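You operate a simulated robot arm through the tools that you are given. There is no shell and no other tool.

Carry out the task below with a simulated robot arm. There is one attempt and no reset: what you move stays moved.

## Task
Put things in order on the wall bench near the doors. At the end: the green block (marked "READY") is on the cream box (marked "TAGS"); the red block (marked "FAULT") stands on top of the clear jar; the white paper ball from the wall bench near the doors stands where the red block stood; the blue port stopper stands on top of the grey-block pipe; the white funnel stands where the white paper ball stood; whatever was shut is shut again. Leave all else as you found it, and nothing knocked over.

It is judged by the outcome, as a careful person would: the job done as asked, and still so three seconds after it is handed in. It fails if anything else is knocked over, pushed out of place, dropped, spilled or broken. A push-on lid holds only when it is set on centred and level and pressed home; a screw cap is set on level and turned clockwise until tight.

## Robot
A 6-joint arm with a two-finger parallel gripper, fixed in place. Base frame: the origin is on the floor under the middle of its stand, x ahead of it, y to its left, z up; the work surface is at about z = 0.86. Lengths are in m, angles in degrees, forces in N, time in s.
With the tool pointing down near the work surface it reaches from about 0.26 to 0.68 m from the base axis. Its first joint turns from -66.0 to 66.0 degrees. Payload 2.9 kg.
The tool frame sits at the grasp point between the pads (the TCP): z along the fingers, y along the line on which they close. The tips reach 0.03 m beyond it. The gripper opens to 0.11 m. The fingers are 0.02 m wide and 0.01 m thick; the gripper's body (0.048 by 0.112 m) begins 0.055 m behind the TCP.
Orientation is that of the tool frame in the base frame, as a unit quaternion [x, y, z, w]. With the fingers straight down and closing along the base's y, the tool's x points along the base's -x, its y along +y and its z along -z.

## Interface
- The arm moves only by the tool send_rows. Its argument "commands" is text: rows parted by semicolons, each of 7 numbers parted by spaces: the turn, a rotation vector about the tool's x, y, z in units of 5 degrees (1.0 is 5 degrees), then the shift along the tool's x, y, z in units of 30 mm (1.0 is 30 mm), then the finger opening in m, from 0 to 0.11. In form: rx ry rz x y z hand; .... A call has 1 to 20 rows; each row shifts and turns the commanded pose from where the row before left it, along the tool's axes as they then stand. A call with a number of a shift or a turn outside -1 to 1 is refused whole. Each row takes 0.2 s and may step no farther than 0.05 m and 8.6 degrees from the row before; otherwise, or with a gripper value out of range, the whole call is refused. Where a pose cannot be reached the arm comes as near as it can. A force on the tool above 40 N (or 10 N above the force at the start of the call, whichever is more), or a blocked arm, ends the call early, and 0.2 s more pass. Each finger travels about 0.108 m/s and halts on what it meets, pressing with about 45 N; the grip force reading is that of the motor and also rises with nothing between the fingers. The clock runs only during rows and for 0.2 s after the last one: add rows that do not move to give the fingers time. It gives the time, the measured TCP pose, the force on the tool (base axes), the opening and the grip force at its end, in the units of the frame above (readings bear some noise), with the torque about the TCP (base axes, N m) and any sound that the robot's microphone picked up.
- Cameras (640 x 400 px; columns grow to the right, rows downward): "scene" is fixed at [0.0808, 0.4392, 1.3812]; the picture's right is [-0.70, -0.71, 0.00], its down [-0.43, 0.42, -0.80] and it looks along [0.57, -0.56, -0.60] (base axes); focal length 321 px, centre (320, 200). "wrist" rides on the gripper at [0.072, 0.017, -0.103] in the tool frame; the picture's right is [-0.23, 0.97, 0.00], its down [-0.76, -0.18, -0.62] and it looks along [-0.61, -0.14, 0.78] (tool axes); focal length 222 px, centre (320, 200). There is no depth. A picture from a camera that has moved, and an enlarged one, comes with that camera's place and axes in the base frame and with its lens.
- get_image(camera): a new picture of that camera. It takes no simulated time.
- close_up(camera, box): a new picture of the part [left, top, right, bottom] of that camera's present view, enlarged. It takes no simulated time.
- finish_job(): hands the job in; it is judged then, once.

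Places have to be worked out from the pictures, the camera data and where the tool is seen. Open the gripper and draw the arm clear of the work before you hand the job in, unless the task says otherwise.

The tools are called after ">>>" by a JSON object that holds its "fn" and its "kwargs". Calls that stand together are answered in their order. send_rows: Moves the arm, as the interface text tells. Its arguments: {"type":"object","properties":{"commands":{"type":"string"}},"required":["commands"]} The other tools are called the same way: get_image (camera) takes a picture; close_up (camera, box) takes an enlarged picture of a part of a camera's view; finish_job () hands the job in.

At the start:

```text
time: 0.0
position: [0.4905, -0.0096, 1.1322]
orientation: [0.001, 1.0, -0.001, 0.0]
contact_force: [-0.4, -1.0, 0.2]
wrist_torque: [0.02, -0.01, -0.04]
gripper_width: 0.1098
grip_force: 0.0
```

scene: 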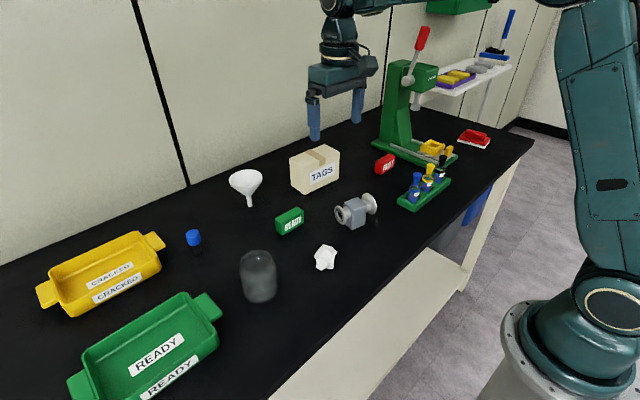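
wrist: 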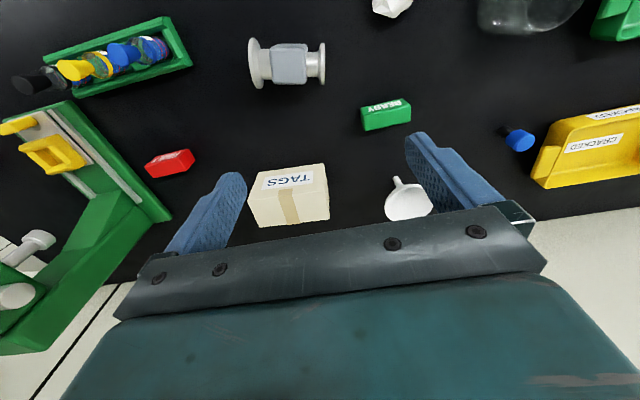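

I'll start by looking closely at the items on the bench before moving anything.

>>> {"fn": "close_up", "kwargs": {"camera": "scene", "box": [160, 130, 400, 310]}}

>>> {"fn": "close_up", "kwargs": {"camera": "scene", "box": [320, 90, 520, 230]}}

>>> {"fn": "close_up", "kwargs": {"camera": "wrist", "box": [140, 0, 640, 240]}}

```text
2.22 times, centred on (280, 220) of scene
camera zoom: at [0.0808, 0.4392, 1.3812], right [-0.7, -0.71, 0.0], down [-0.43, 0.42, -0.8], along [0.57, -0.56, -0.6], focal length 713 px, centre (409, 156)
```

zoom: 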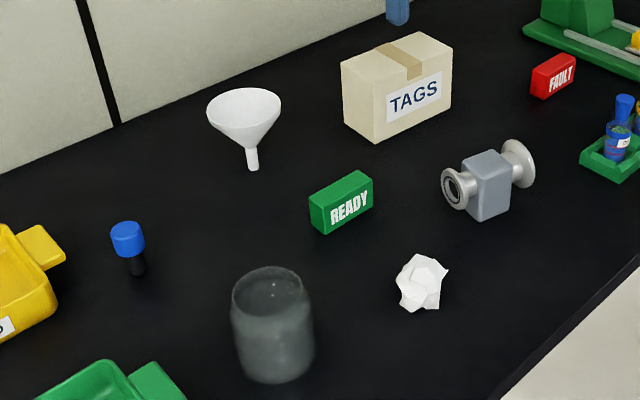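

```text
2.86 times, centred on (420, 160) of scene
camera zoom: at [0.0808, 0.4392, 1.3812], right [-0.7, -0.71, 0.0], down [-0.43, 0.42, -0.8], along [0.57, -0.56, -0.6], focal length 916 px, centre (34, 314)
```

zoom: 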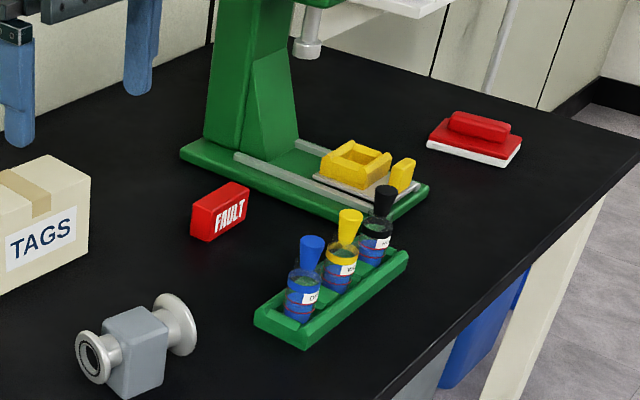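

```text
1.28 times, centred on (390, 120) of wrist
camera zoom: at [0.4177, 0.008, 1.2349], right [0.23, 0.97, 0.0], down [0.76, -0.18, 0.62], along [0.61, -0.14, -0.78], focal length 284 px, centre (230, 302)
```

zoom: 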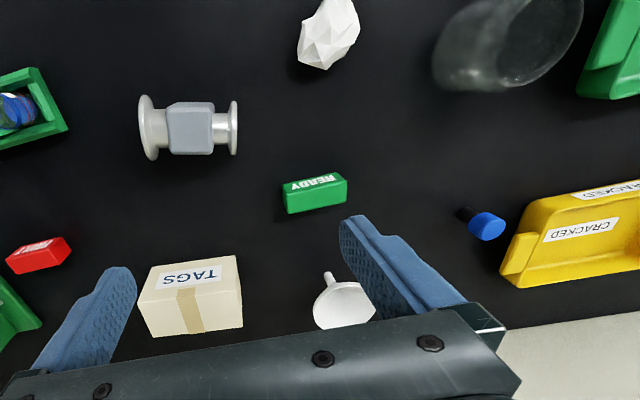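

The objects are located roughly from both cameras: green block about (0.55, 0.084), red (0.55, -0.298), jar (0.445, 0.245), ball (0.404, 0.104). I'll move the wrist camera high over the left side to check whether the jar has a closed top.

>>> {"fn": "send_rows", "kwargs": {"commands": "0 0 0 0.7 0.96 0 0.11;0 0 0 0.7 0.96 0 0.11;0 0 0 0.7 0.96 0 0.11;0 0 0 0.7 0.96 0 0.11;0 0 0 0.7 0.96 0 0.11;0 0 0 0.7 0.96 0 0.11;0 0 0 0.7 0.96 0 0.11;0 0 0 0.7 0.96 0 0.11;0 0 0 0.7 0.96 0 0.11;0 0 0 0 0 0 0.11"}}

>>> {"fn": "get_image", "kwargs": {"camera": "wrist"}}

>>> {"fn": "get_image", "kwargs": {"camera": "scene"}}

```text
time: 2.2
position: [0.3026, 0.2497, 1.132]
orientation: [-0.001, 1.0, 0.0, 0.0]
contact_force: [0.6, -1.4, 1.0]
wrist_torque: [-0.03, -0.01, -0.03]
gripper_width: 0.1099
grip_force: 0.1
```

```text
taken
camera wrist: at [0.229, 0.2679, 1.235], right [0.23, 0.97, 0.0], down [0.76, -0.18, 0.62], along [0.61, -0.14, -0.78], focal length 222 px, centre (320, 200)
```

wrist: 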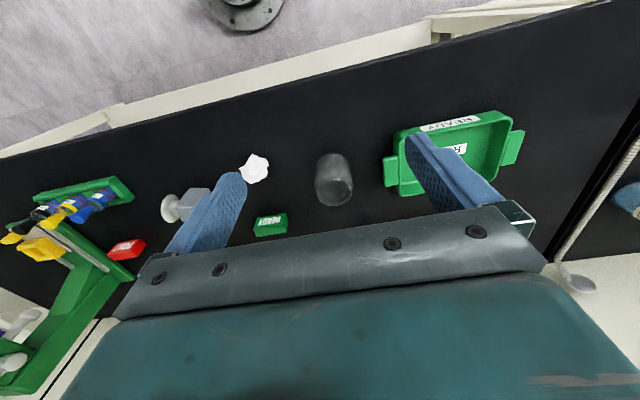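

```text
taken
```

scene: 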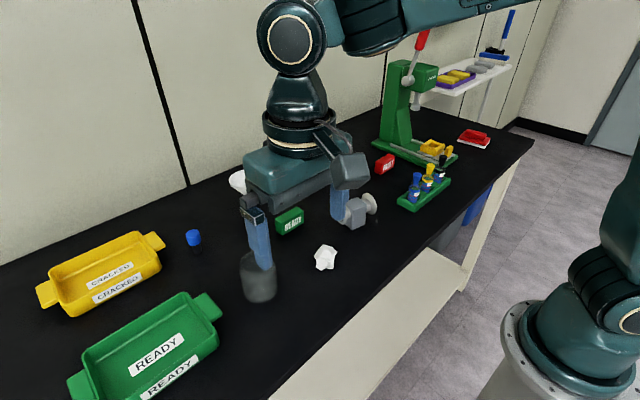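

The jar is now in the centre of the wrist view, so I'll enlarge it to see its top.

>>> {"fn": "close_up", "kwargs": {"camera": "wrist", "box": [270, 130, 400, 225]}}

>>> {"fn": "close_up", "kwargs": {"camera": "wrist", "box": [160, 130, 300, 250]}}

>>> {"fn": "close_up", "kwargs": {"camera": "scene", "box": [220, 230, 300, 310]}}

```text
4.21 times, centred on (335, 178) of wrist
camera zoom: at [0.229, 0.2679, 1.235], right [0.23, 0.97, 0.0], down [0.76, -0.18, 0.62], along [0.61, -0.14, -0.78], focal length 935 px, centre (257, 295)
```

zoom: 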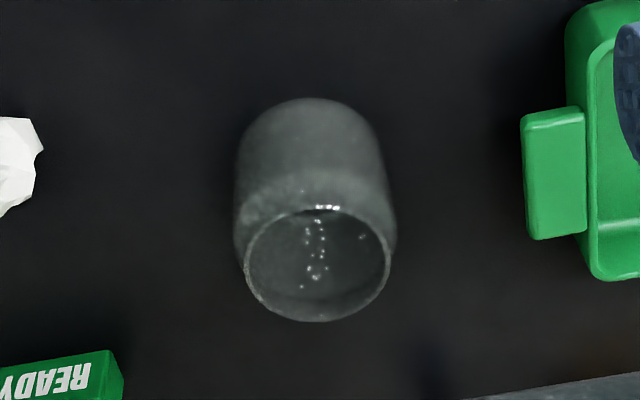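

```text
3.33 times, centred on (230, 190) of wrist
camera zoom: at [0.229, 0.2679, 1.235], right [0.23, 0.97, 0.0], down [0.76, -0.18, 0.62], along [0.61, -0.14, -0.78], focal length 740 px, centre (620, 233)
```

zoom: 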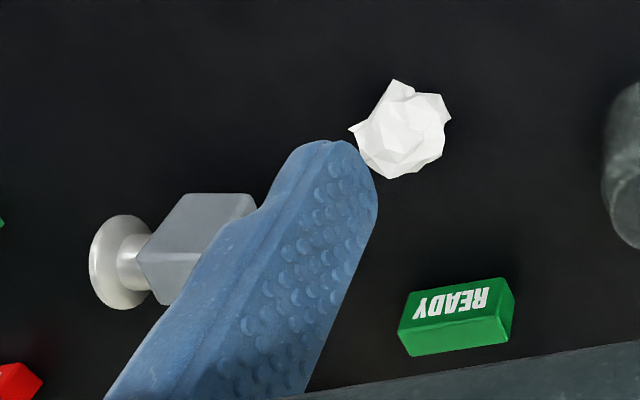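

```text
5.00 times, centred on (260, 270) of scene
camera zoom: at [0.0808, 0.4392, 1.3812], right [-0.7, -0.71, 0.0], down [-0.43, 0.42, -0.8], along [0.57, -0.56, -0.6], focal length 1604 px, centre (620, -150)
```

zoom: 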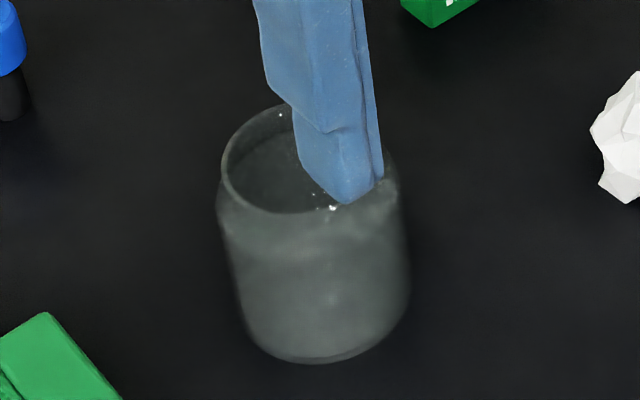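

The jar has an open rim about 56 mm across, and the blocks are about 60 mm long, so a block can span it. Next I'll hover over the green block for a close measurement.

>>> {"fn": "send_rows", "kwargs": {"commands": "0 0 0 -0.825 -0.552 0.44 0.11;0 0 0 -0.825 -0.552 0.44 0.11;0 0 0 -0.825 -0.552 0.44 0.11;0 0 0 -0.825 -0.552 0.44 0.11;0 0 0 -0.825 -0.552 0.44 0.11;0 0 0 -0.825 -0.552 0.44 0.11;0 0 0 -0.825 -0.552 0.44 0.11;0 0 0 -0.825 -0.552 0.44 0.11;0 0 0 -0.825 -0.552 0.44 0.11;0 0 0 -0.825 -0.552 0.44 0.11;0 0 0 0 0 0 0.11"}}

>>> {"fn": "get_image", "kwargs": {"camera": "wrist"}}

>>> {"fn": "close_up", "kwargs": {"camera": "wrist", "box": [260, 70, 380, 150]}}

```text
time: 4.6
position: [0.5505, 0.0831, 0.9997]
orientation: [0.0, 1.0, 0.0, -0.001]
contact_force: [-0.3, -0.5, -0.1]
wrist_torque: [0.01, 0.0, 0.02]
gripper_width: 0.1103
grip_force: 0.1
```

```text
taken
camera wrist: at [0.4782, 0.101, 1.1022], right [0.23, 0.97, 0.0], down [0.76, -0.18, 0.62], along [0.61, -0.14, -0.78], focal length 222 px, centre (320, 200)
```

wrist: 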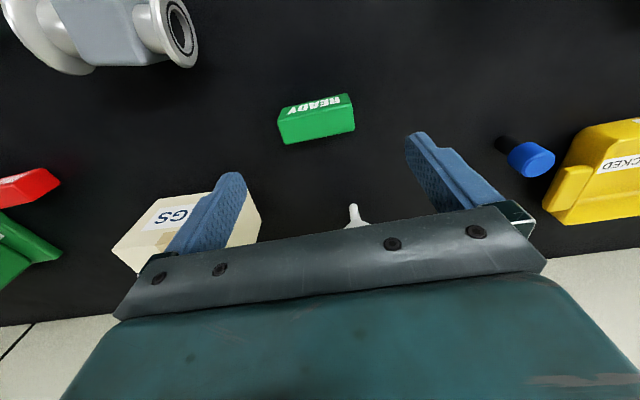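

```text
5.00 times, centred on (320, 110) of wrist
camera zoom: at [0.4782, 0.101, 1.1022], right [0.23, 0.97, 0.0], down [0.76, -0.18, 0.62], along [0.61, -0.14, -0.78], focal length 1111 px, centre (320, 650)
```

zoom: 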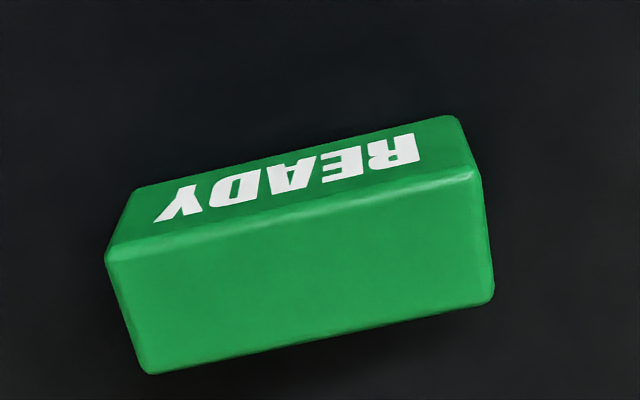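

The green block's top is at about x 0.539–0.563, y 0.047–0.116, height about 37 mm, and it lies almost parallel to y. I'll lower over it, grip it along its length and lift it.

>>> {"fn": "send_rows", "kwargs": {"commands": "0 0 0 0 -0.05 1 0.11;0 0 0 0 0 1 0.11;0 0 0 0 0 1 0.11;0 0 0 0 0 0.4 0.11;0 0 0 0 0 0 0.05;0 0 0 0 0 0 0.05;0 0 0 0 0 0 0.05"}}

>>> {"fn": "get_image", "kwargs": {"camera": "wrist"}}

>>> {"fn": "get_image", "kwargs": {"camera": "scene"}}

```text
time: 6.2
position: [0.5502, 0.082, 0.8972]
orientation: [0.0, 1.0, 0.0, 0.0]
contact_force: [1.7, 0.4, -0.1]
wrist_torque: [0.01, -0.05, -0.01]
gripper_width: 0.0691
grip_force: 45.1
```

```text
taken
camera wrist: at [0.4774, 0.1, 1.0009], right [0.23, 0.97, 0.0], down [0.76, -0.18, 0.62], along [0.61, -0.14, -0.78], focal length 222 px, centre (320, 200)
```

wrist: 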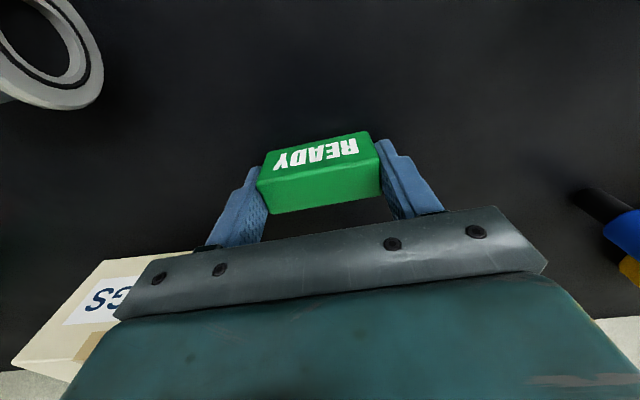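

```text
taken
```

scene: 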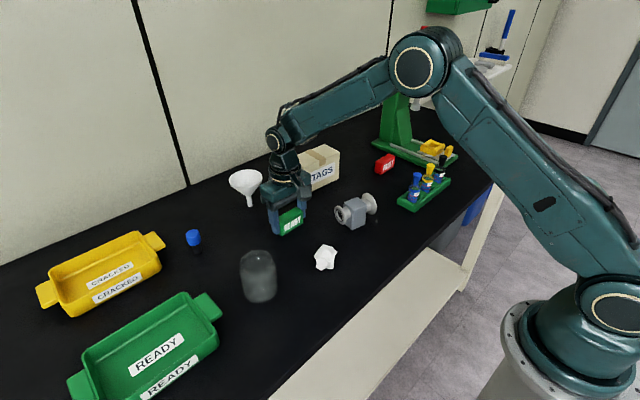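

The block is gripped (69 mm wide). I'll lift it and carry it above the box's centre, about (0.648, -0.098), with clearance over the box top at about z 0.94.

>>> {"fn": "send_rows", "kwargs": {"commands": "0 0 0 0 0 -1 0.05;0 0 0 0 0 -1 0.05;0 0 0 0 0 -1 0.05;0 0 0 0 0 -1 0.05;0 0 0 0 0 -0.43 0.05;0 0 0 -0.467 -0.857 0 0.05;0 0 0 -0.467 -0.857 0 0.05;0 0 0 -0.467 -0.857 0 0.05;0 0 0 -0.467 -0.857 0 0.05;0 0 0 -0.467 -0.857 0 0.05;0 0 0 -0.467 -0.857 0 0.05;0 0 0 -0.467 -0.857 0 0.05;0 0 0 0 0 0 0.05"}}

>>> {"fn": "get_image", "kwargs": {"camera": "wrist"}}

>>> {"fn": "close_up", "kwargs": {"camera": "scene", "box": [240, 100, 400, 220]}}

```text
time: 9.0
position: [0.6476, -0.0983, 1.0298]
orientation: [0.001, 1.0, 0.0, -0.001]
contact_force: [0.4, -0.3, -0.8]
wrist_torque: [-0.03, 0.01, 0.01]
gripper_width: 0.0692
grip_force: 44.5
```

```text
taken
camera wrist: at [0.5746, -0.0797, 1.1332], right [0.23, 0.97, 0.0], down [0.76, -0.18, 0.62], along [0.61, -0.14, -0.78], focal length 222 px, centre (320, 200)
```

wrist: 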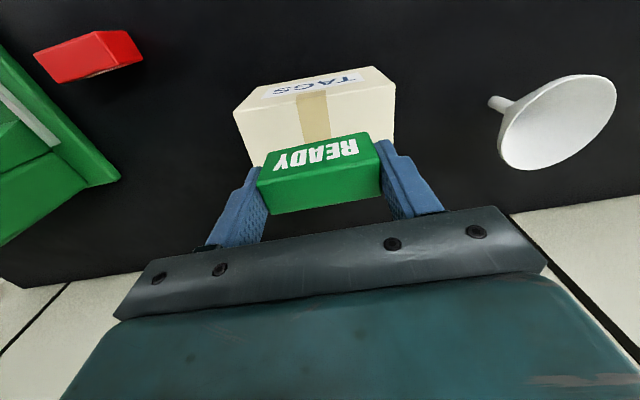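

```text
3.33 times, centred on (320, 160) of scene
camera zoom: at [0.0809, 0.4392, 1.3812], right [-0.7, -0.71, 0.0], down [-0.43, 0.42, -0.8], along [0.57, -0.56, -0.6], focal length 1069 px, centre (320, 333)
```

zoom: 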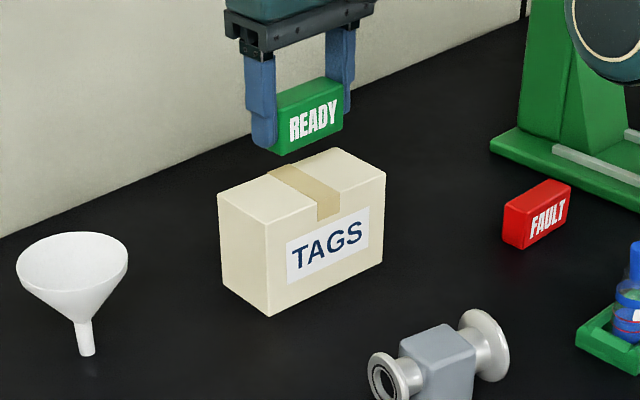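

The block hangs over the middle of the box top. I'll lower most of the way, then in small steps watch for contact.

>>> {"fn": "send_rows", "kwargs": {"commands": "0 0 0 0 0 0.75 0.05;0 0 0 0 0 0.65 0.05;0 0 0 0 0 0 0.05"}}

>>> {"fn": "close_up", "kwargs": {"camera": "scene", "box": [270, 120, 370, 210]}}

```text
time: 9.8
position: [0.6484, -0.0966, 0.9887]
orientation: [0.0, 1.0, 0.0, 0.0]
contact_force: [0.1, 0.2, 0.2]
wrist_torque: [0.0, 0.0, 0.0]
gripper_width: 0.0693
grip_force: 45.3
```

```text
4.44 times, centred on (320, 165) of scene
camera zoom: at [0.0808, 0.4392, 1.3812], right [-0.7, -0.71, 0.0], down [-0.43, 0.42, -0.8], along [0.57, -0.56, -0.6], focal length 1426 px, centre (320, 356)
```

zoom: 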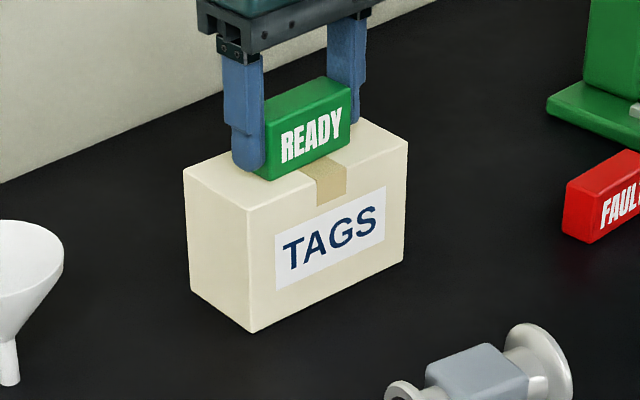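

No contact yet, so I'll step down slowly, about 2 mm per row, and read the force.

>>> {"fn": "send_rows", "kwargs": {"commands": "0 0 0 0 0 0.1 0.05;0 0 0 0 0 0.1 0.05;0 0 0 0 0 0 0.05"}}

>>> {"fn": "send_rows", "kwargs": {"commands": "0 0 0 0 0 0.07 0.05;0 0 0 0 0 0.07 0.05;0 0 0 0 0 0 0.05"}}

```text
time: 10.6
position: [0.6483, -0.0981, 0.9884]
orientation: [0.0, 1.0, -0.001, 0.003]
contact_force: [-8.2, 0.9, 33.9]
wrist_torque: [0.22, 0.46, 0.01]
gripper_width: 0.069
grip_force: 45.1
```

```text
time: 11.4
position: [0.6491, -0.0966, 0.9836]
orientation: [0.0, 1.0, -0.002, 0.007]
contact_force: [-3.0, -0.2, 37.4]
wrist_torque: [0.06, 0.11, 0.02]
gripper_width: 0.0691
grip_force: 44.5
```

Contact is made (37 N), with the box top at about z 0.95. I'll ease up to relieve the force, then check before opening.

>>> {"fn": "send_rows", "kwargs": {"commands": "0 0 0 0 0 -0.12 0.05;0 0 0 0 0 0 0.05"}}

>>> {"fn": "close_up", "kwargs": {"camera": "scene", "box": [270, 120, 370, 210]}}

```text
time: 12.0
position: [0.6479, -0.0977, 0.9835]
orientation: [-0.001, 1.0, -0.001, 0.003]
contact_force: [6.2, -1.6, 24.7]
wrist_torque: [-0.09, -0.36, -0.03]
gripper_width: 0.0693
grip_force: 45.2
```

```text
4.44 times, centred on (320, 165) of scene
camera zoom: at [0.0805, 0.4392, 1.3812], right [-0.7, -0.71, 0.0], down [-0.43, 0.42, -0.8], along [0.57, -0.56, -0.6], focal length 1426 px, centre (320, 356)
```

zoom: 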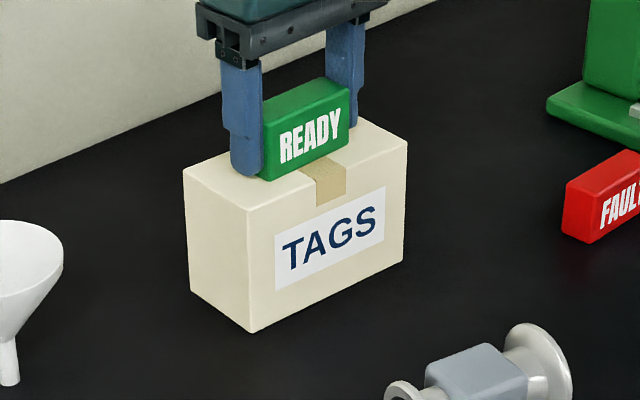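

There is still 25 N pressing down, so I'll ease up a little more and check again before releasing.

>>> {"fn": "send_rows", "kwargs": {"commands": "0 0 0 0 0 -0.06 0.05;0 0 0 0 0 0 0.05;0 0 0 0 0 0 0.05"}}

```text
time: 12.8
position: [0.647, -0.0964, 0.9852]
orientation: [0.0, 1.0, 0.0, 0.001]
contact_force: [5.6, -1.6, 18.9]
wrist_torque: [-0.09, -0.4, -0.01]
gripper_width: 0.0693
grip_force: 44.6
```

>>> {"fn": "send_rows", "kwargs": {"commands": "0 0 0 0 0 -0.07 0.05;0 0 0 0 0 0 0.05;0 0 0 0 0 0 0.05"}}

```text
time: 13.6
position: [0.6481, -0.0985, 0.9847]
orientation: [-0.001, 1.0, 0.0, -0.002]
contact_force: [1.5, 0.5, 7.3]
wrist_torque: [-0.08, -0.15, 0.01]
gripper_width: 0.069
grip_force: 45.0
```

The force is down to 7 N with the block resting on the box. I'll open the fingers slowly and rise straight up.

>>> {"fn": "send_rows", "kwargs": {"commands": "0 0 0 0 0 0 0.074;0 0 0 0 0 0 0.085;0 0 0 0 0 0 0.095;0 0 0 0 0 -0.3 0.1;0 0 0 0 0 -1 0.1;0 0 0 0 0 -1 0.11;0 0 0 0 0 -1 0.11;0 0 0 0 0 0 0.11"}}

>>> {"fn": "get_image", "kwargs": {"camera": "wrist"}}

>>> {"fn": "close_up", "kwargs": {"camera": "scene", "box": [240, 100, 400, 220]}}

```text
time: 15.4
position: [0.6363, -0.094, 1.0819]
orientation: [-0.001, 1.0, 0.001, 0.0]
contact_force: [0.1, 0.1, 0.0]
wrist_torque: [0.0, 0.01, 0.0]
gripper_width: 0.1098
grip_force: 0.0
out of reach, approached as far as the arm can: row 7
```

```text
taken
camera wrist: at [0.5633, -0.0772, 1.1857], right [0.23, 0.97, 0.0], down [0.76, -0.18, 0.62], along [0.6, -0.14, -0.78], focal length 222 px, centre (320, 200)
```

wrist: 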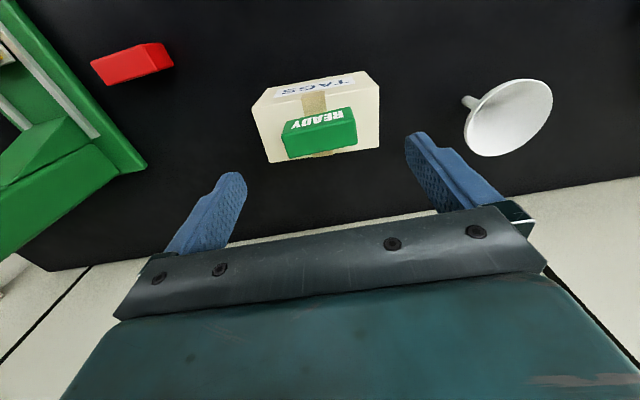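

```text
3.33 times, centred on (320, 160) of scene
camera zoom: at [0.0808, 0.4392, 1.3812], right [-0.7, -0.71, 0.0], down [-0.43, 0.42, -0.8], along [0.57, -0.56, -0.6], focal length 1069 px, centre (320, 333)
```

zoom: 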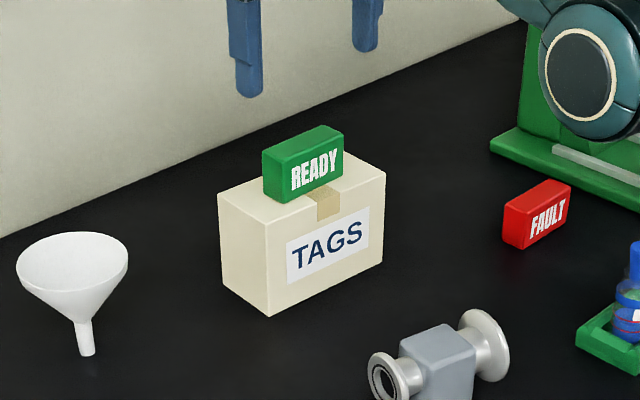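

The green block sits squarely on the box and the box hasn't moved. Now I'll go toward the red block at about (0.55, -0.298), stopping short and high to check clearance to the press.

>>> {"fn": "send_rows", "kwargs": {"commands": "0 0 0 0.72 -0.9 0.16 0.11;0 0 0 0.72 -0.9 0.16 0.11;0 0 0 0.72 -0.9 0.16 0.11;0 0 0 0.72 -0.9 0.16 0.11;0 0 0 0.72 -0.9 0.16 0.11;0 0 0 0 0 0 0.11"}}

>>> {"fn": "get_image", "kwargs": {"camera": "wrist"}}

>>> {"fn": "get_image", "kwargs": {"camera": "scene"}}

```text
time: 16.8
position: [0.5266, -0.2308, 1.0569]
orientation: [-0.001, 1.0, 0.0, 0.0]
contact_force: [-0.1, -0.2, -0.2]
wrist_torque: [-0.01, 0.0, 0.01]
gripper_width: 0.1099
grip_force: 0.1
```

```text
taken
camera wrist: at [0.4544, -0.2133, 1.1602], right [0.23, 0.97, 0.0], down [0.76, -0.18, 0.62], along [0.61, -0.14, -0.78], focal length 222 px, centre (320, 200)
```

wrist: 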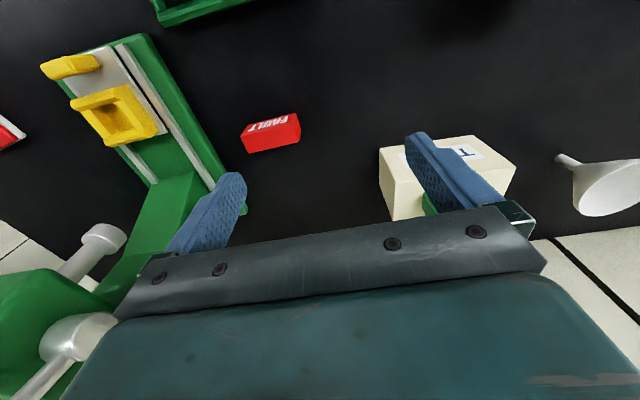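

```text
taken
```

scene: 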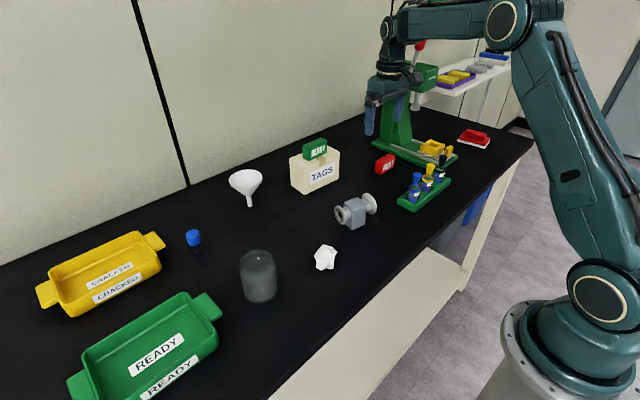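

The press ram is at about (0.56, -0.44, 1.02), well to the side of the red block. I'll measure the red block closely before descending.

>>> {"fn": "close_up", "kwargs": {"camera": "wrist", "box": [220, 90, 320, 170]}}

>>> {"fn": "close_up", "kwargs": {"camera": "scene", "box": [340, 40, 480, 220]}}

```text
5.00 times, centred on (270, 130) of wrist
camera zoom: at [0.4544, -0.2133, 1.1602], right [0.23, 0.97, 0.0], down [0.76, -0.18, 0.62], along [0.61, -0.14, -0.78], focal length 1111 px, centre (570, 550)
```

zoom: 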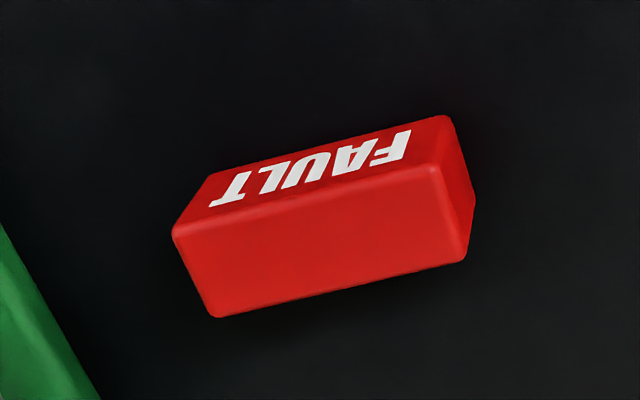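

```text
2.22 times, centred on (410, 130) of scene
camera zoom: at [0.0808, 0.4392, 1.3812], right [-0.7, -0.71, 0.0], down [-0.43, 0.42, -0.8], along [0.57, -0.56, -0.6], focal length 713 px, centre (120, 356)
```

zoom: 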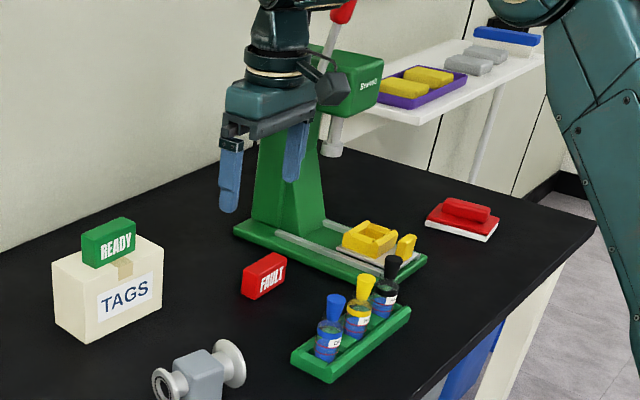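

The red block's centre is (0.551, -0.299), the same size as the green and aligned with y. I'll move directly above it and check clearance to the press.

>>> {"fn": "send_rows", "kwargs": {"commands": "0 0 0 -0.274 -0.754 0.633 0.11;0 0 0 -0.274 -0.754 0.633 0.11;0 0 0 -0.274 -0.754 0.633 0.11;0 0 0 0 0 0 0.11"}}

>>> {"fn": "get_image", "kwargs": {"camera": "wrist"}}

>>> {"fn": "close_up", "kwargs": {"camera": "scene", "box": [340, 40, 480, 220]}}

```text
time: 17.8
position: [0.5531, -0.2978, 0.9997]
orientation: [0.0, 1.0, 0.0, 0.0]
contact_force: [0.2, -0.1, -0.5]
wrist_torque: [-0.01, -0.01, 0.01]
gripper_width: 0.1101
grip_force: 0.0
```

```text
taken
camera wrist: at [0.4803, -0.2804, 1.1037], right [0.23, 0.97, 0.0], down [0.76, -0.18, 0.62], along [0.61, -0.14, -0.78], focal length 222 px, centre (320, 200)
```

wrist: 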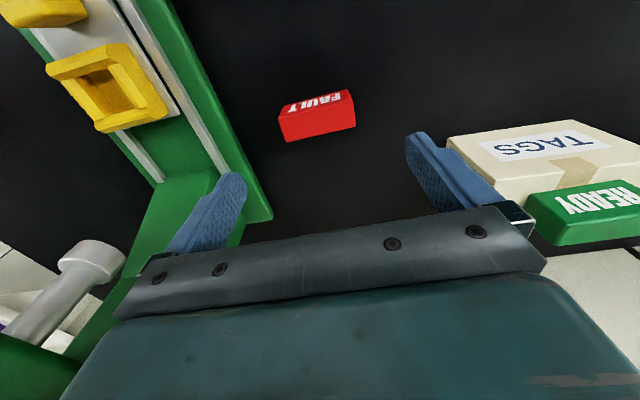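

```text
2.22 times, centred on (410, 130) of scene
camera zoom: at [0.0808, 0.4392, 1.3812], right [-0.7, -0.71, 0.0], down [-0.43, 0.42, -0.8], along [0.57, -0.56, -0.6], focal length 713 px, centre (120, 356)
```

zoom: 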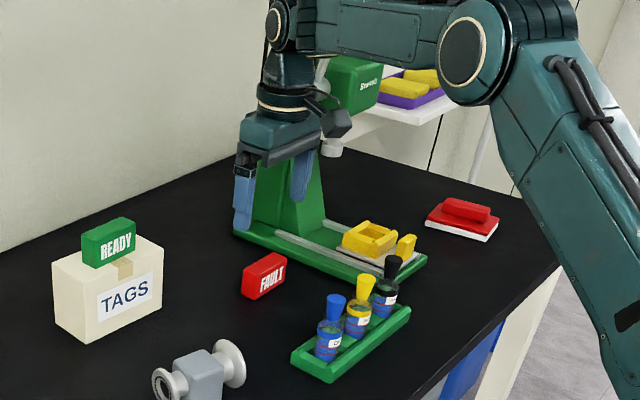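

Clearances look good: the base plate edge is at y ≈ -0.395 and the left finger will be at about -0.354. I'll narrow the opening to 0.09, descend and grip.

>>> {"fn": "send_rows", "kwargs": {"commands": "0 0 0 0.03 -0.02 0 0.09;0 0 0 0 0 1 0.09;0 0 0 0 0 1 0.09;0 0 0 0 0 1 0.09;0 0 0 0 0 0.4 0.09;0 0 0 0 0 0 0.05;0 0 0 0 0 0 0.05;0 0 0 0 0 0 0.05"}}

>>> {"fn": "get_image", "kwargs": {"camera": "wrist"}}

```text
time: 19.6
position: [0.5508, -0.2998, 0.8988]
orientation: [0.0, 1.0, 0.0, 0.0]
contact_force: [0.2, 1.4, 0.4]
wrist_torque: [0.03, 0.01, 0.0]
gripper_width: 0.0688
grip_force: 44.9
```

```text
taken
camera wrist: at [0.4789, -0.2814, 1.0017], right [0.23, 0.97, 0.0], down [0.76, -0.18, 0.62], along [0.61, -0.14, -0.78], focal length 222 px, centre (320, 200)
```

wrist: 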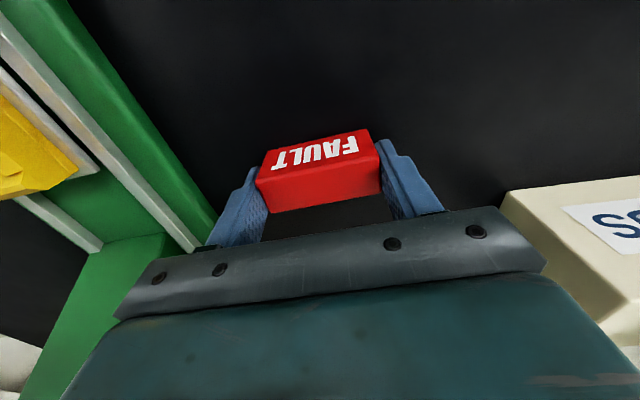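

The red block is held. I'll lift it straight up and carry it over toward the jar, stopping short to take pictures.

>>> {"fn": "send_rows", "kwargs": {"commands": "0 0 0 0 0 -1 0.05;0 0 0 0 0 -1 0.05;0 0 0 0 0 -1 0.05;0 0 0 0 0 -1 0.05;0 0 0 0 0 -1 0.05;0 0 0 0.257 0.952 -0.071 0.05;0 0 0 0.257 0.952 -0.071 0.05;0 0 0 0.257 0.952 -0.071 0.05;0 0 0 0.257 0.952 -0.071 0.05;0 0 0 0.257 0.952 -0.071 0.05;0 0 0 0.257 0.952 -0.071 0.05;0 0 0 0.257 0.952 -0.071 0.05;0 0 0 0.257 0.952 -0.071 0.05;0 0 0 0.257 0.952 -0.071 0.05;0 0 0 0.257 0.952 -0.071 0.05;0 0 0 0.257 0.952 -0.071 0.05;0 0 0 0.257 0.952 -0.071 0.05;0 0 0 0.257 0.952 -0.071 0.05;0 0 0 0 0 0 0.05"}}

>>> {"fn": "get_image", "kwargs": {"camera": "wrist"}}

>>> {"fn": "get_image", "kwargs": {"camera": "scene"}}

```text
time: 23.6
position: [0.4517, 0.0737, 1.0765]
orientation: [0.0, 1.0, 0.001, 0.0]
contact_force: [-0.2, 0.8, -0.5]
wrist_torque: [-0.02, 0.01, 0.03]
gripper_width: 0.069
grip_force: 44.6
```

```text
taken
camera wrist: at [0.3794, 0.0914, 1.1793], right [0.23, 0.97, 0.0], down [0.76, -0.18, 0.62], along [0.61, -0.14, -0.78], focal length 222 px, centre (320, 200)
```

wrist: 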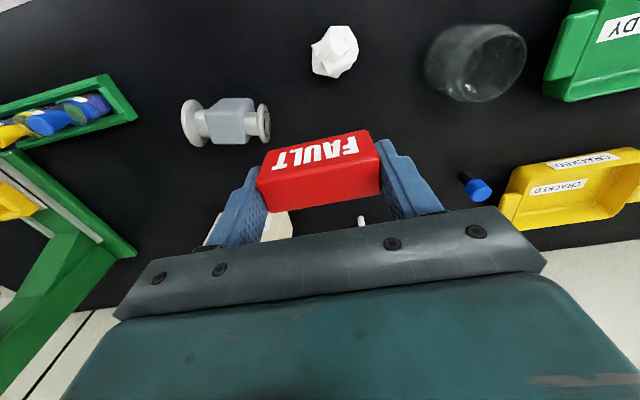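

```text
taken
```

scene: 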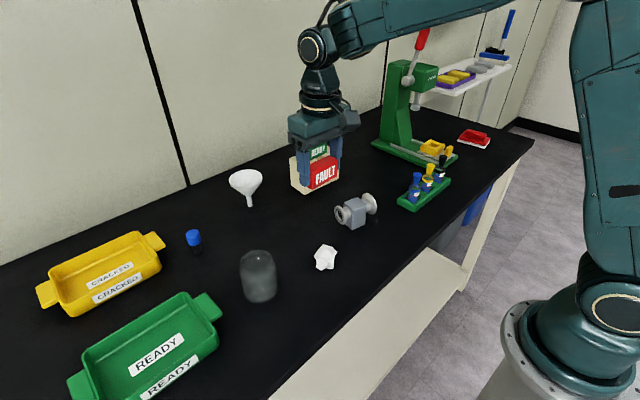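

The jar and paper ball are both clearly visible in the wrist view now. I'll enlarge both to measure them.

>>> {"fn": "close_up", "kwargs": {"camera": "wrist", "box": [410, 10, 540, 110]}}

>>> {"fn": "close_up", "kwargs": {"camera": "wrist", "box": [290, 10, 380, 90]}}

>>> {"fn": "close_up", "kwargs": {"camera": "scene", "box": [220, 230, 360, 320]}}

```text
4.00 times, centred on (475, 60) of wrist
camera zoom: at [0.3794, 0.0914, 1.1793], right [0.23, 0.97, 0.0], down [0.76, -0.18, 0.62], along [0.61, -0.14, -0.78], focal length 888 px, centre (-300, 760)
```

zoom: 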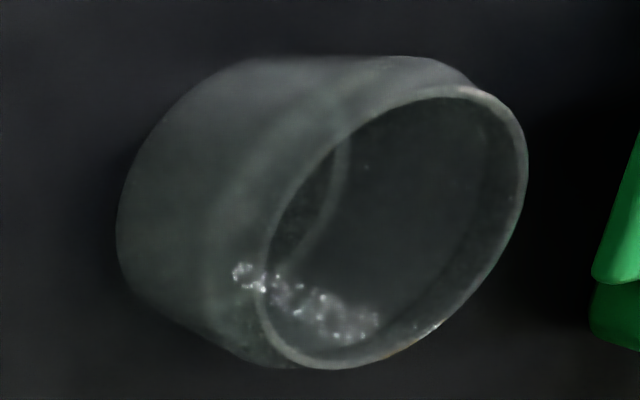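

```text
5.00 times, centred on (335, 50) of wrist
camera zoom: at [0.3794, 0.0914, 1.1793], right [0.23, 0.97, 0.0], down [0.76, -0.18, 0.62], along [0.61, -0.14, -0.78], focal length 1111 px, centre (245, 950)
```

zoom: 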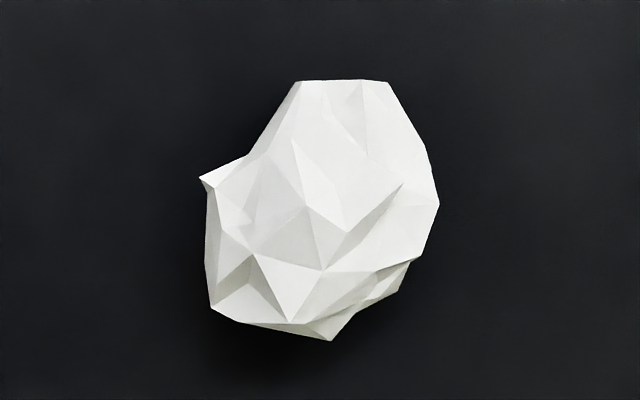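

```text
4.44 times, centred on (290, 275) of scene
camera zoom: at [0.0808, 0.4392, 1.3812], right [-0.7, -0.71, 0.0], down [-0.43, 0.42, -0.8], along [0.57, -0.56, -0.6], focal length 1426 px, centre (453, -133)
```

zoom: 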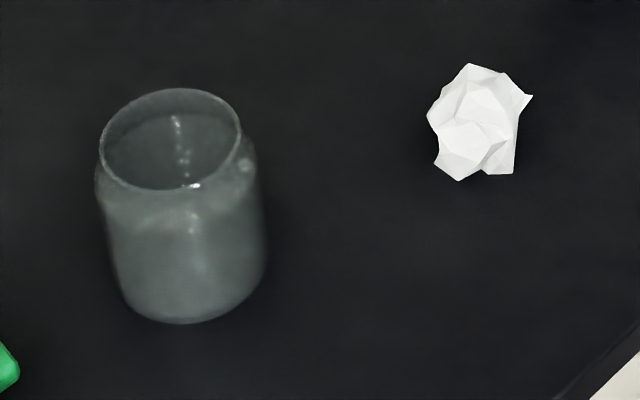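

From both cameras the jar rim is centred at about (0.449, 0.241) at z ≈ 0.941. I'll move above it, still about 4 cm clear, and check the alignment.

>>> {"fn": "send_rows", "kwargs": {"commands": "0 0 0 0.015 0.93 0.31 0.05;0 0 0 0.015 0.93 0.31 0.05;0 0 0 0.015 0.93 0.31 0.05;0 0 0 0.015 0.93 0.31 0.05;0 0 0 0.015 0.93 0.31 0.05;0 0 0 0.015 0.93 0.31 0.05;0 0 0 0 0 0 0.05"}}

>>> {"fn": "close_up", "kwargs": {"camera": "wrist", "box": [220, 60, 420, 220]}}

>>> {"fn": "close_up", "kwargs": {"camera": "scene", "box": [200, 190, 340, 310]}}

```text
time: 25.2
position: [0.4497, 0.2404, 1.0194]
orientation: [0.0, 1.0, 0.0, 0.0]
contact_force: [-0.1, -0.7, 0.3]
wrist_torque: [0.02, 0.03, 0.04]
gripper_width: 0.0691
grip_force: 45.4
```

```text
2.50 times, centred on (320, 140) of wrist
camera zoom: at [0.3775, 0.2577, 1.1235], right [0.23, 0.97, 0.0], down [0.76, -0.18, 0.62], along [0.61, -0.14, -0.78], focal length 555 px, centre (320, 350)
```

zoom: 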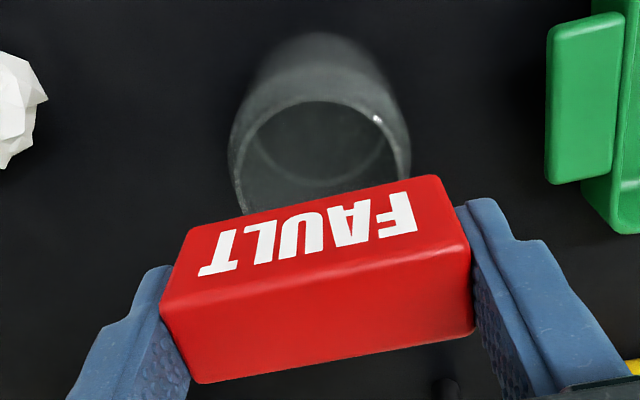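

```text
3.33 times, centred on (270, 250) of scene
camera zoom: at [0.0808, 0.4392, 1.3812], right [-0.7, -0.71, 0.0], down [-0.43, 0.42, -0.8], along [0.57, -0.56, -0.6], focal length 1069 px, centre (487, 33)
```

zoom: 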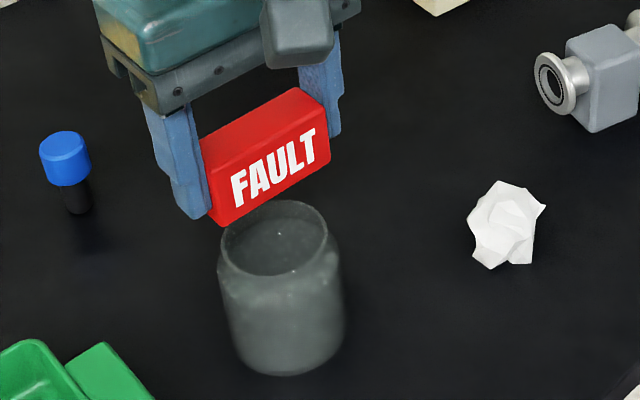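

The alignment agrees with the prediction (rim top edge appears where expected). I'll lower to just above the rim.

>>> {"fn": "send_rows", "kwargs": {"commands": "0 0 0 0 0 0.6 0.05;0 0 0 0 0 0.47 0.05;0 0 0 0 0 0 0.05"}}

>>> {"fn": "close_up", "kwargs": {"camera": "scene", "box": [200, 190, 340, 310]}}

>>> {"fn": "close_up", "kwargs": {"camera": "wrist", "box": [220, 60, 420, 220]}}

```text
time: 26.0
position: [0.4492, 0.2403, 0.9875]
orientation: [0.001, 1.0, 0.001, 0.0]
contact_force: [0.7, -0.6, -0.7]
wrist_torque: [-0.01, 0.01, -0.02]
gripper_width: 0.0691
grip_force: 45.1
```

```text
3.33 times, centred on (270, 250) of scene
camera zoom: at [0.0808, 0.4392, 1.3812], right [-0.7, -0.71, 0.0], down [-0.43, 0.42, -0.8], along [0.57, -0.56, -0.6], focal length 1069 px, centre (487, 33)
```

zoom: 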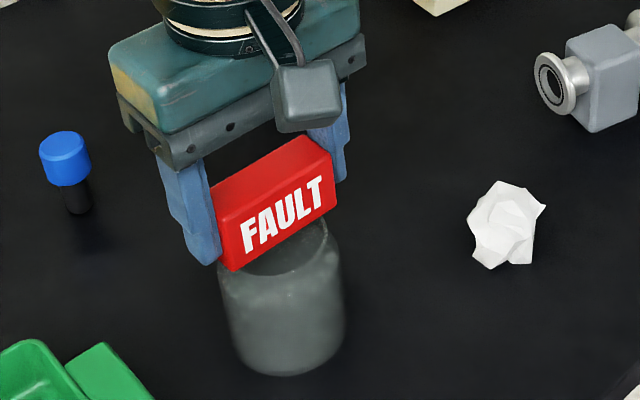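

```text
2.50 times, centred on (320, 140) of wrist
camera zoom: at [0.3767, 0.2579, 1.0907], right [0.23, 0.97, 0.0], down [0.76, -0.18, 0.62], along [0.61, -0.14, -0.78], focal length 555 px, centre (320, 350)
```

zoom: 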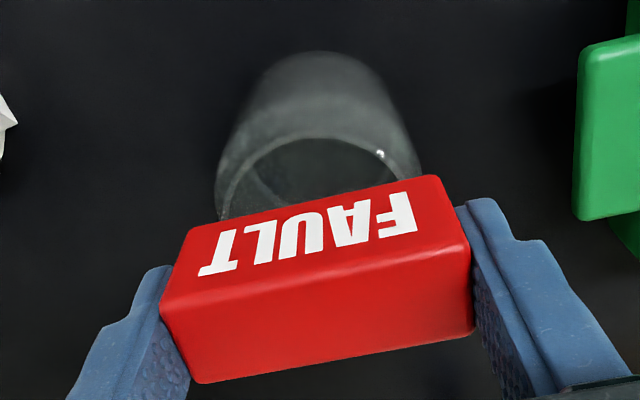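

The block is centred over the rim. I'll step down gently, 3 mm in total, and read the force.

>>> {"fn": "send_rows", "kwargs": {"commands": "0 0 0 0 0 0.07 0.05;0 0 0 0 0 0.06 0.05;0 0 0 0 0 0 0.05"}}

```text
time: 26.8
position: [0.4504, 0.2392, 0.9834]
orientation: [0.0, 1.0, 0.0, 0.0]
contact_force: [-0.1, 0.4, -0.7]
wrist_torque: [0.02, -0.01, -0.01]
gripper_width: 0.0694
grip_force: 44.8
```

No contact yet at 0.983, so I'll go another 3 mm.

>>> {"fn": "send_rows", "kwargs": {"commands": "0 0 0 0 0 0.05 0.05;0 0 0 0 0 0.05 0.05;0 0 0 0 0 0 0.05"}}

```text
time: 27.6
position: [0.4473, 0.2404, 0.9807]
orientation: [0.0, 1.0, 0.0, -0.001]
contact_force: [-0.5, -0.1, -0.3]
wrist_torque: [0.0, -0.01, 0.01]
gripper_width: 0.069
grip_force: 44.6
```

Still free, so I'll continue down 2–3 mm more.

>>> {"fn": "send_rows", "kwargs": {"commands": "0 0 0 0 0 0.04 0.05;0 0 0 0 0 0.04 0.05;0 0 0 0 0 0 0.05"}}

```text
time: 28.4
position: [0.4485, 0.24, 0.9779]
orientation: [0.0, 1.0, 0.0, 0.0]
contact_force: [0.7, -0.1, 0.3]
wrist_torque: [-0.01, -0.02, -0.01]
gripper_width: 0.0691
grip_force: 45.0
```

>>> {"fn": "send_rows", "kwargs": {"commands": "0 0 0 0 0 0.04 0.05;0 0 0 0 0 0.04 0.05;0 0 0 0 0 0 0.05"}}

>>> {"fn": "close_up", "kwargs": {"camera": "scene", "box": [220, 220, 310, 300]}}

```text
time: 29.2
position: [0.4484, 0.2402, 0.9783]
orientation: [0.0, 1.0, 0.001, 0.001]
contact_force: [-1.5, -1.2, 17.7]
wrist_torque: [-0.27, 0.12, -0.02]
gripper_width: 0.0689
grip_force: 45.2
```

```text
5.00 times, centred on (265, 260) of scene
camera zoom: at [0.0805, 0.439, 1.3813], right [-0.7, -0.71, 0.0], down [-0.43, 0.42, -0.8], along [0.57, -0.56, -0.6], focal length 1604 px, centre (595, -100)
```

zoom: 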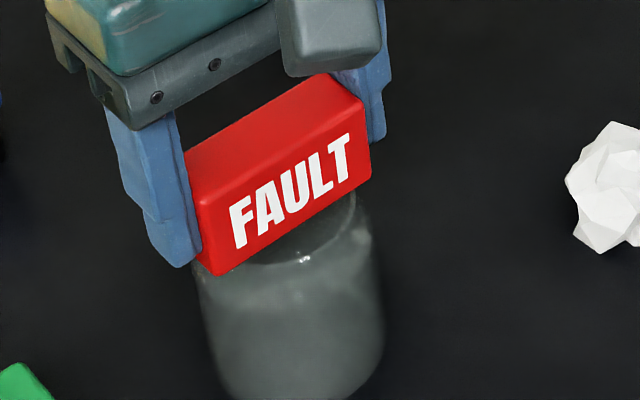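

Contact came at z ≈ 0.978, exactly as predicted. I'll relieve the pressure slightly before releasing.

>>> {"fn": "send_rows", "kwargs": {"commands": "0 0 0 0 0 -0.05 0.05;0 0 0 0 0 0 0.05;0 0 0 0 0 0 0.05"}}

```text
time: 30.0
position: [0.4486, 0.2417, 0.9788]
orientation: [-0.001, 1.0, 0.0, 0.0]
contact_force: [3.0, 0.7, 8.7]
wrist_torque: [0.02, -0.1, 0.05]
gripper_width: 0.0691
grip_force: 45.2
```

The force is now light and balanced (9 N, almost no torque). I'll open the fingers gradually and rise.

>>> {"fn": "send_rows", "kwargs": {"commands": "0 0 0 0 0 -0.02 0.05;0 0 0 0 0 0 0.071;0 0 0 0 0 0 0.076;0 0 0 0 0 0 0.084;0 0 0 0 0 0 0.09;0 0 0 0 0 0 0.09"}}

>>> {"fn": "close_up", "kwargs": {"camera": "scene", "box": [220, 220, 310, 300]}}

>>> {"fn": "get_image", "kwargs": {"camera": "wrist"}}

```text
time: 31.4
position: [0.4486, 0.2394, 0.9782]
orientation: [0.001, 1.0, 0.0, 0.0]
contact_force: [-0.4, 0.1, 0.3]
wrist_torque: [-0.02, 0.0, 0.04]
gripper_width: 0.09
grip_force: 0.0
```

```text
5.00 times, centred on (265, 260) of scene
camera zoom: at [0.0808, 0.4392, 1.3812], right [-0.7, -0.71, 0.0], down [-0.43, 0.42, -0.8], along [0.57, -0.56, -0.6], focal length 1604 px, centre (595, -100)
```

zoom: 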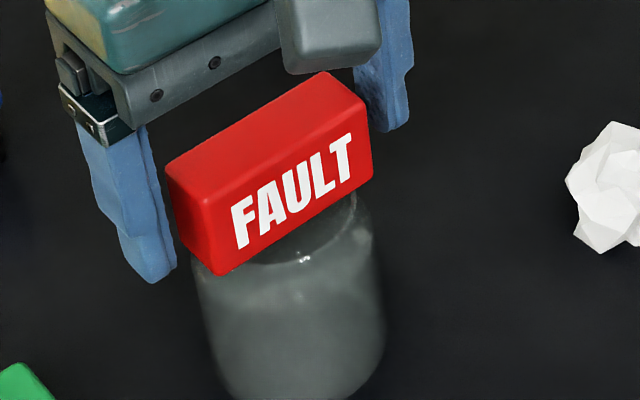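

```text
taken
camera wrist: at [0.3763, 0.258, 1.0818], right [0.23, 0.97, 0.0], down [0.76, -0.18, 0.62], along [0.61, -0.14, -0.78], focal length 222 px, centre (320, 200)
```

wrist: 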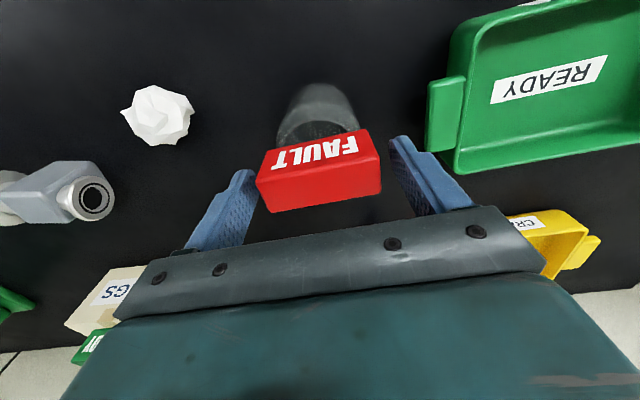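

The red block rests steadily on the jar. I'll rise clear and move above the paper ball (about (0.406, 0.103)) for a closer measurement.

>>> {"fn": "send_rows", "kwargs": {"commands": "0 0 0 0 0 -0.5 0.09;0 0 0 0 0 -1 0.1;0 0 0 0 0 -1 0.11;0 0 0 0 0 -0.6 0.11;0 0 0 0.28 -0.92 0.35 0.11;0 0 0 0.28 -0.92 0.35 0.11;0 0 0 0.28 -0.92 0.35 0.11;0 0 0 0.28 -0.92 0.35 0.11;0 0 0 0.28 -0.92 0.35 0.11;0 0 0 0 0 0 0.11"}}

>>> {"fn": "get_image", "kwargs": {"camera": "wrist"}}

>>> {"fn": "get_image", "kwargs": {"camera": "scene"}}

```text
time: 33.6
position: [0.4071, 0.1025, 1.0178]
orientation: [0.0, 1.0, 0.0, 0.0]
contact_force: [0.1, 0.6, -0.1]
wrist_torque: [0.0, -0.01, 0.0]
gripper_width: 0.1099
grip_force: 0.0
```

```text
taken
camera wrist: at [0.3347, 0.1202, 1.1216], right [0.23, 0.97, 0.0], down [0.76, -0.18, 0.62], along [0.61, -0.14, -0.78], focal length 222 px, centre (320, 200)
```

wrist: 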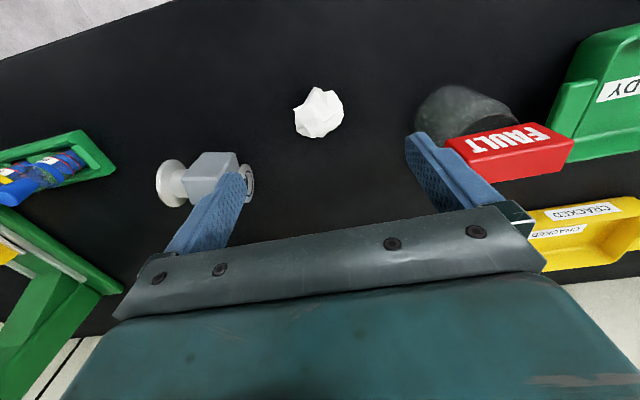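

```text
taken
```

scene: 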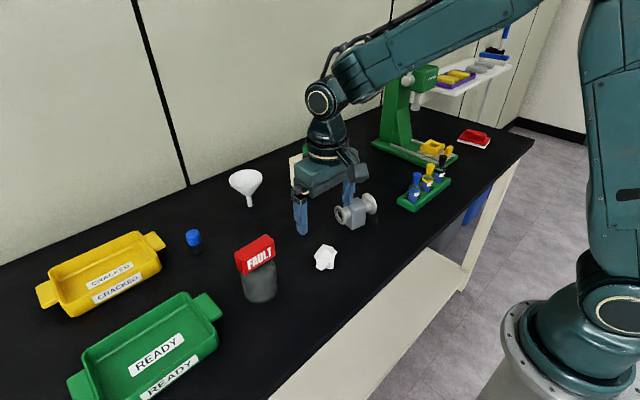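

>>> {"fn": "close_up", "kwargs": {"camera": "wrist", "box": [280, 70, 360, 150]}}

>>> {"fn": "close_up", "kwargs": {"camera": "scene", "box": [220, 220, 380, 310]}}

>>> {"fn": "close_up", "kwargs": {"camera": "wrist", "box": [140, 130, 270, 230]}}

```text
5.00 times, centred on (320, 110) of wrist
camera zoom: at [0.3347, 0.1202, 1.1216], right [0.23, 0.97, 0.0], down [0.76, -0.18, 0.62], along [0.61, -0.14, -0.78], focal length 1111 px, centre (320, 650)
```

zoom: 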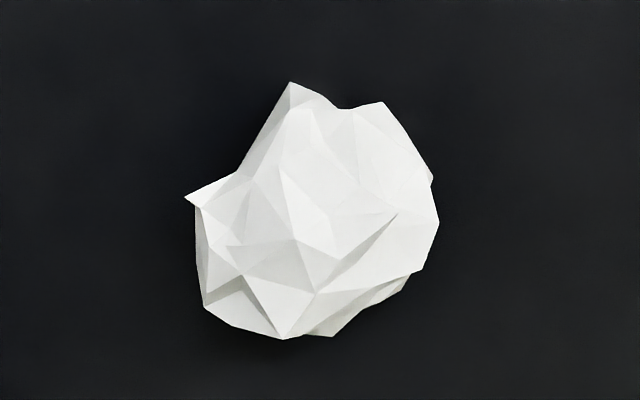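

```text
4.00 times, centred on (300, 265) of scene
camera zoom: at [0.0808, 0.4392, 1.3812], right [-0.7, -0.71, 0.0], down [-0.43, 0.42, -0.8], along [0.57, -0.56, -0.6], focal length 1283 px, centre (400, -60)
```

zoom: 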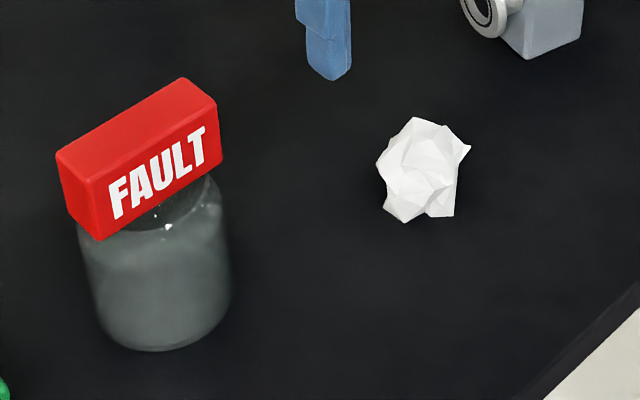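

```text
4.00 times, centred on (205, 180) of wrist
camera zoom: at [0.3347, 0.1202, 1.1216], right [0.23, 0.97, 0.0], down [0.76, -0.18, 0.62], along [0.61, -0.14, -0.78], focal length 888 px, centre (780, 280)
```

zoom: 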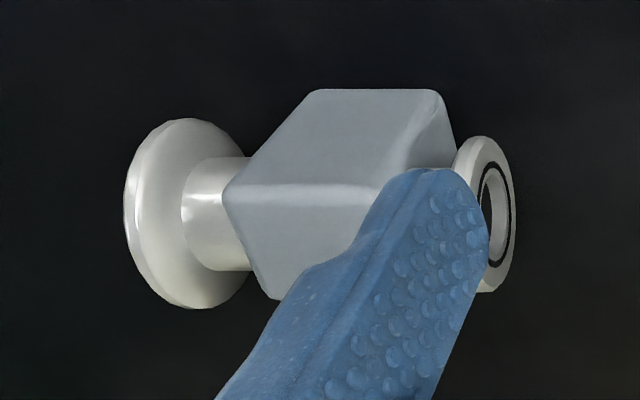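

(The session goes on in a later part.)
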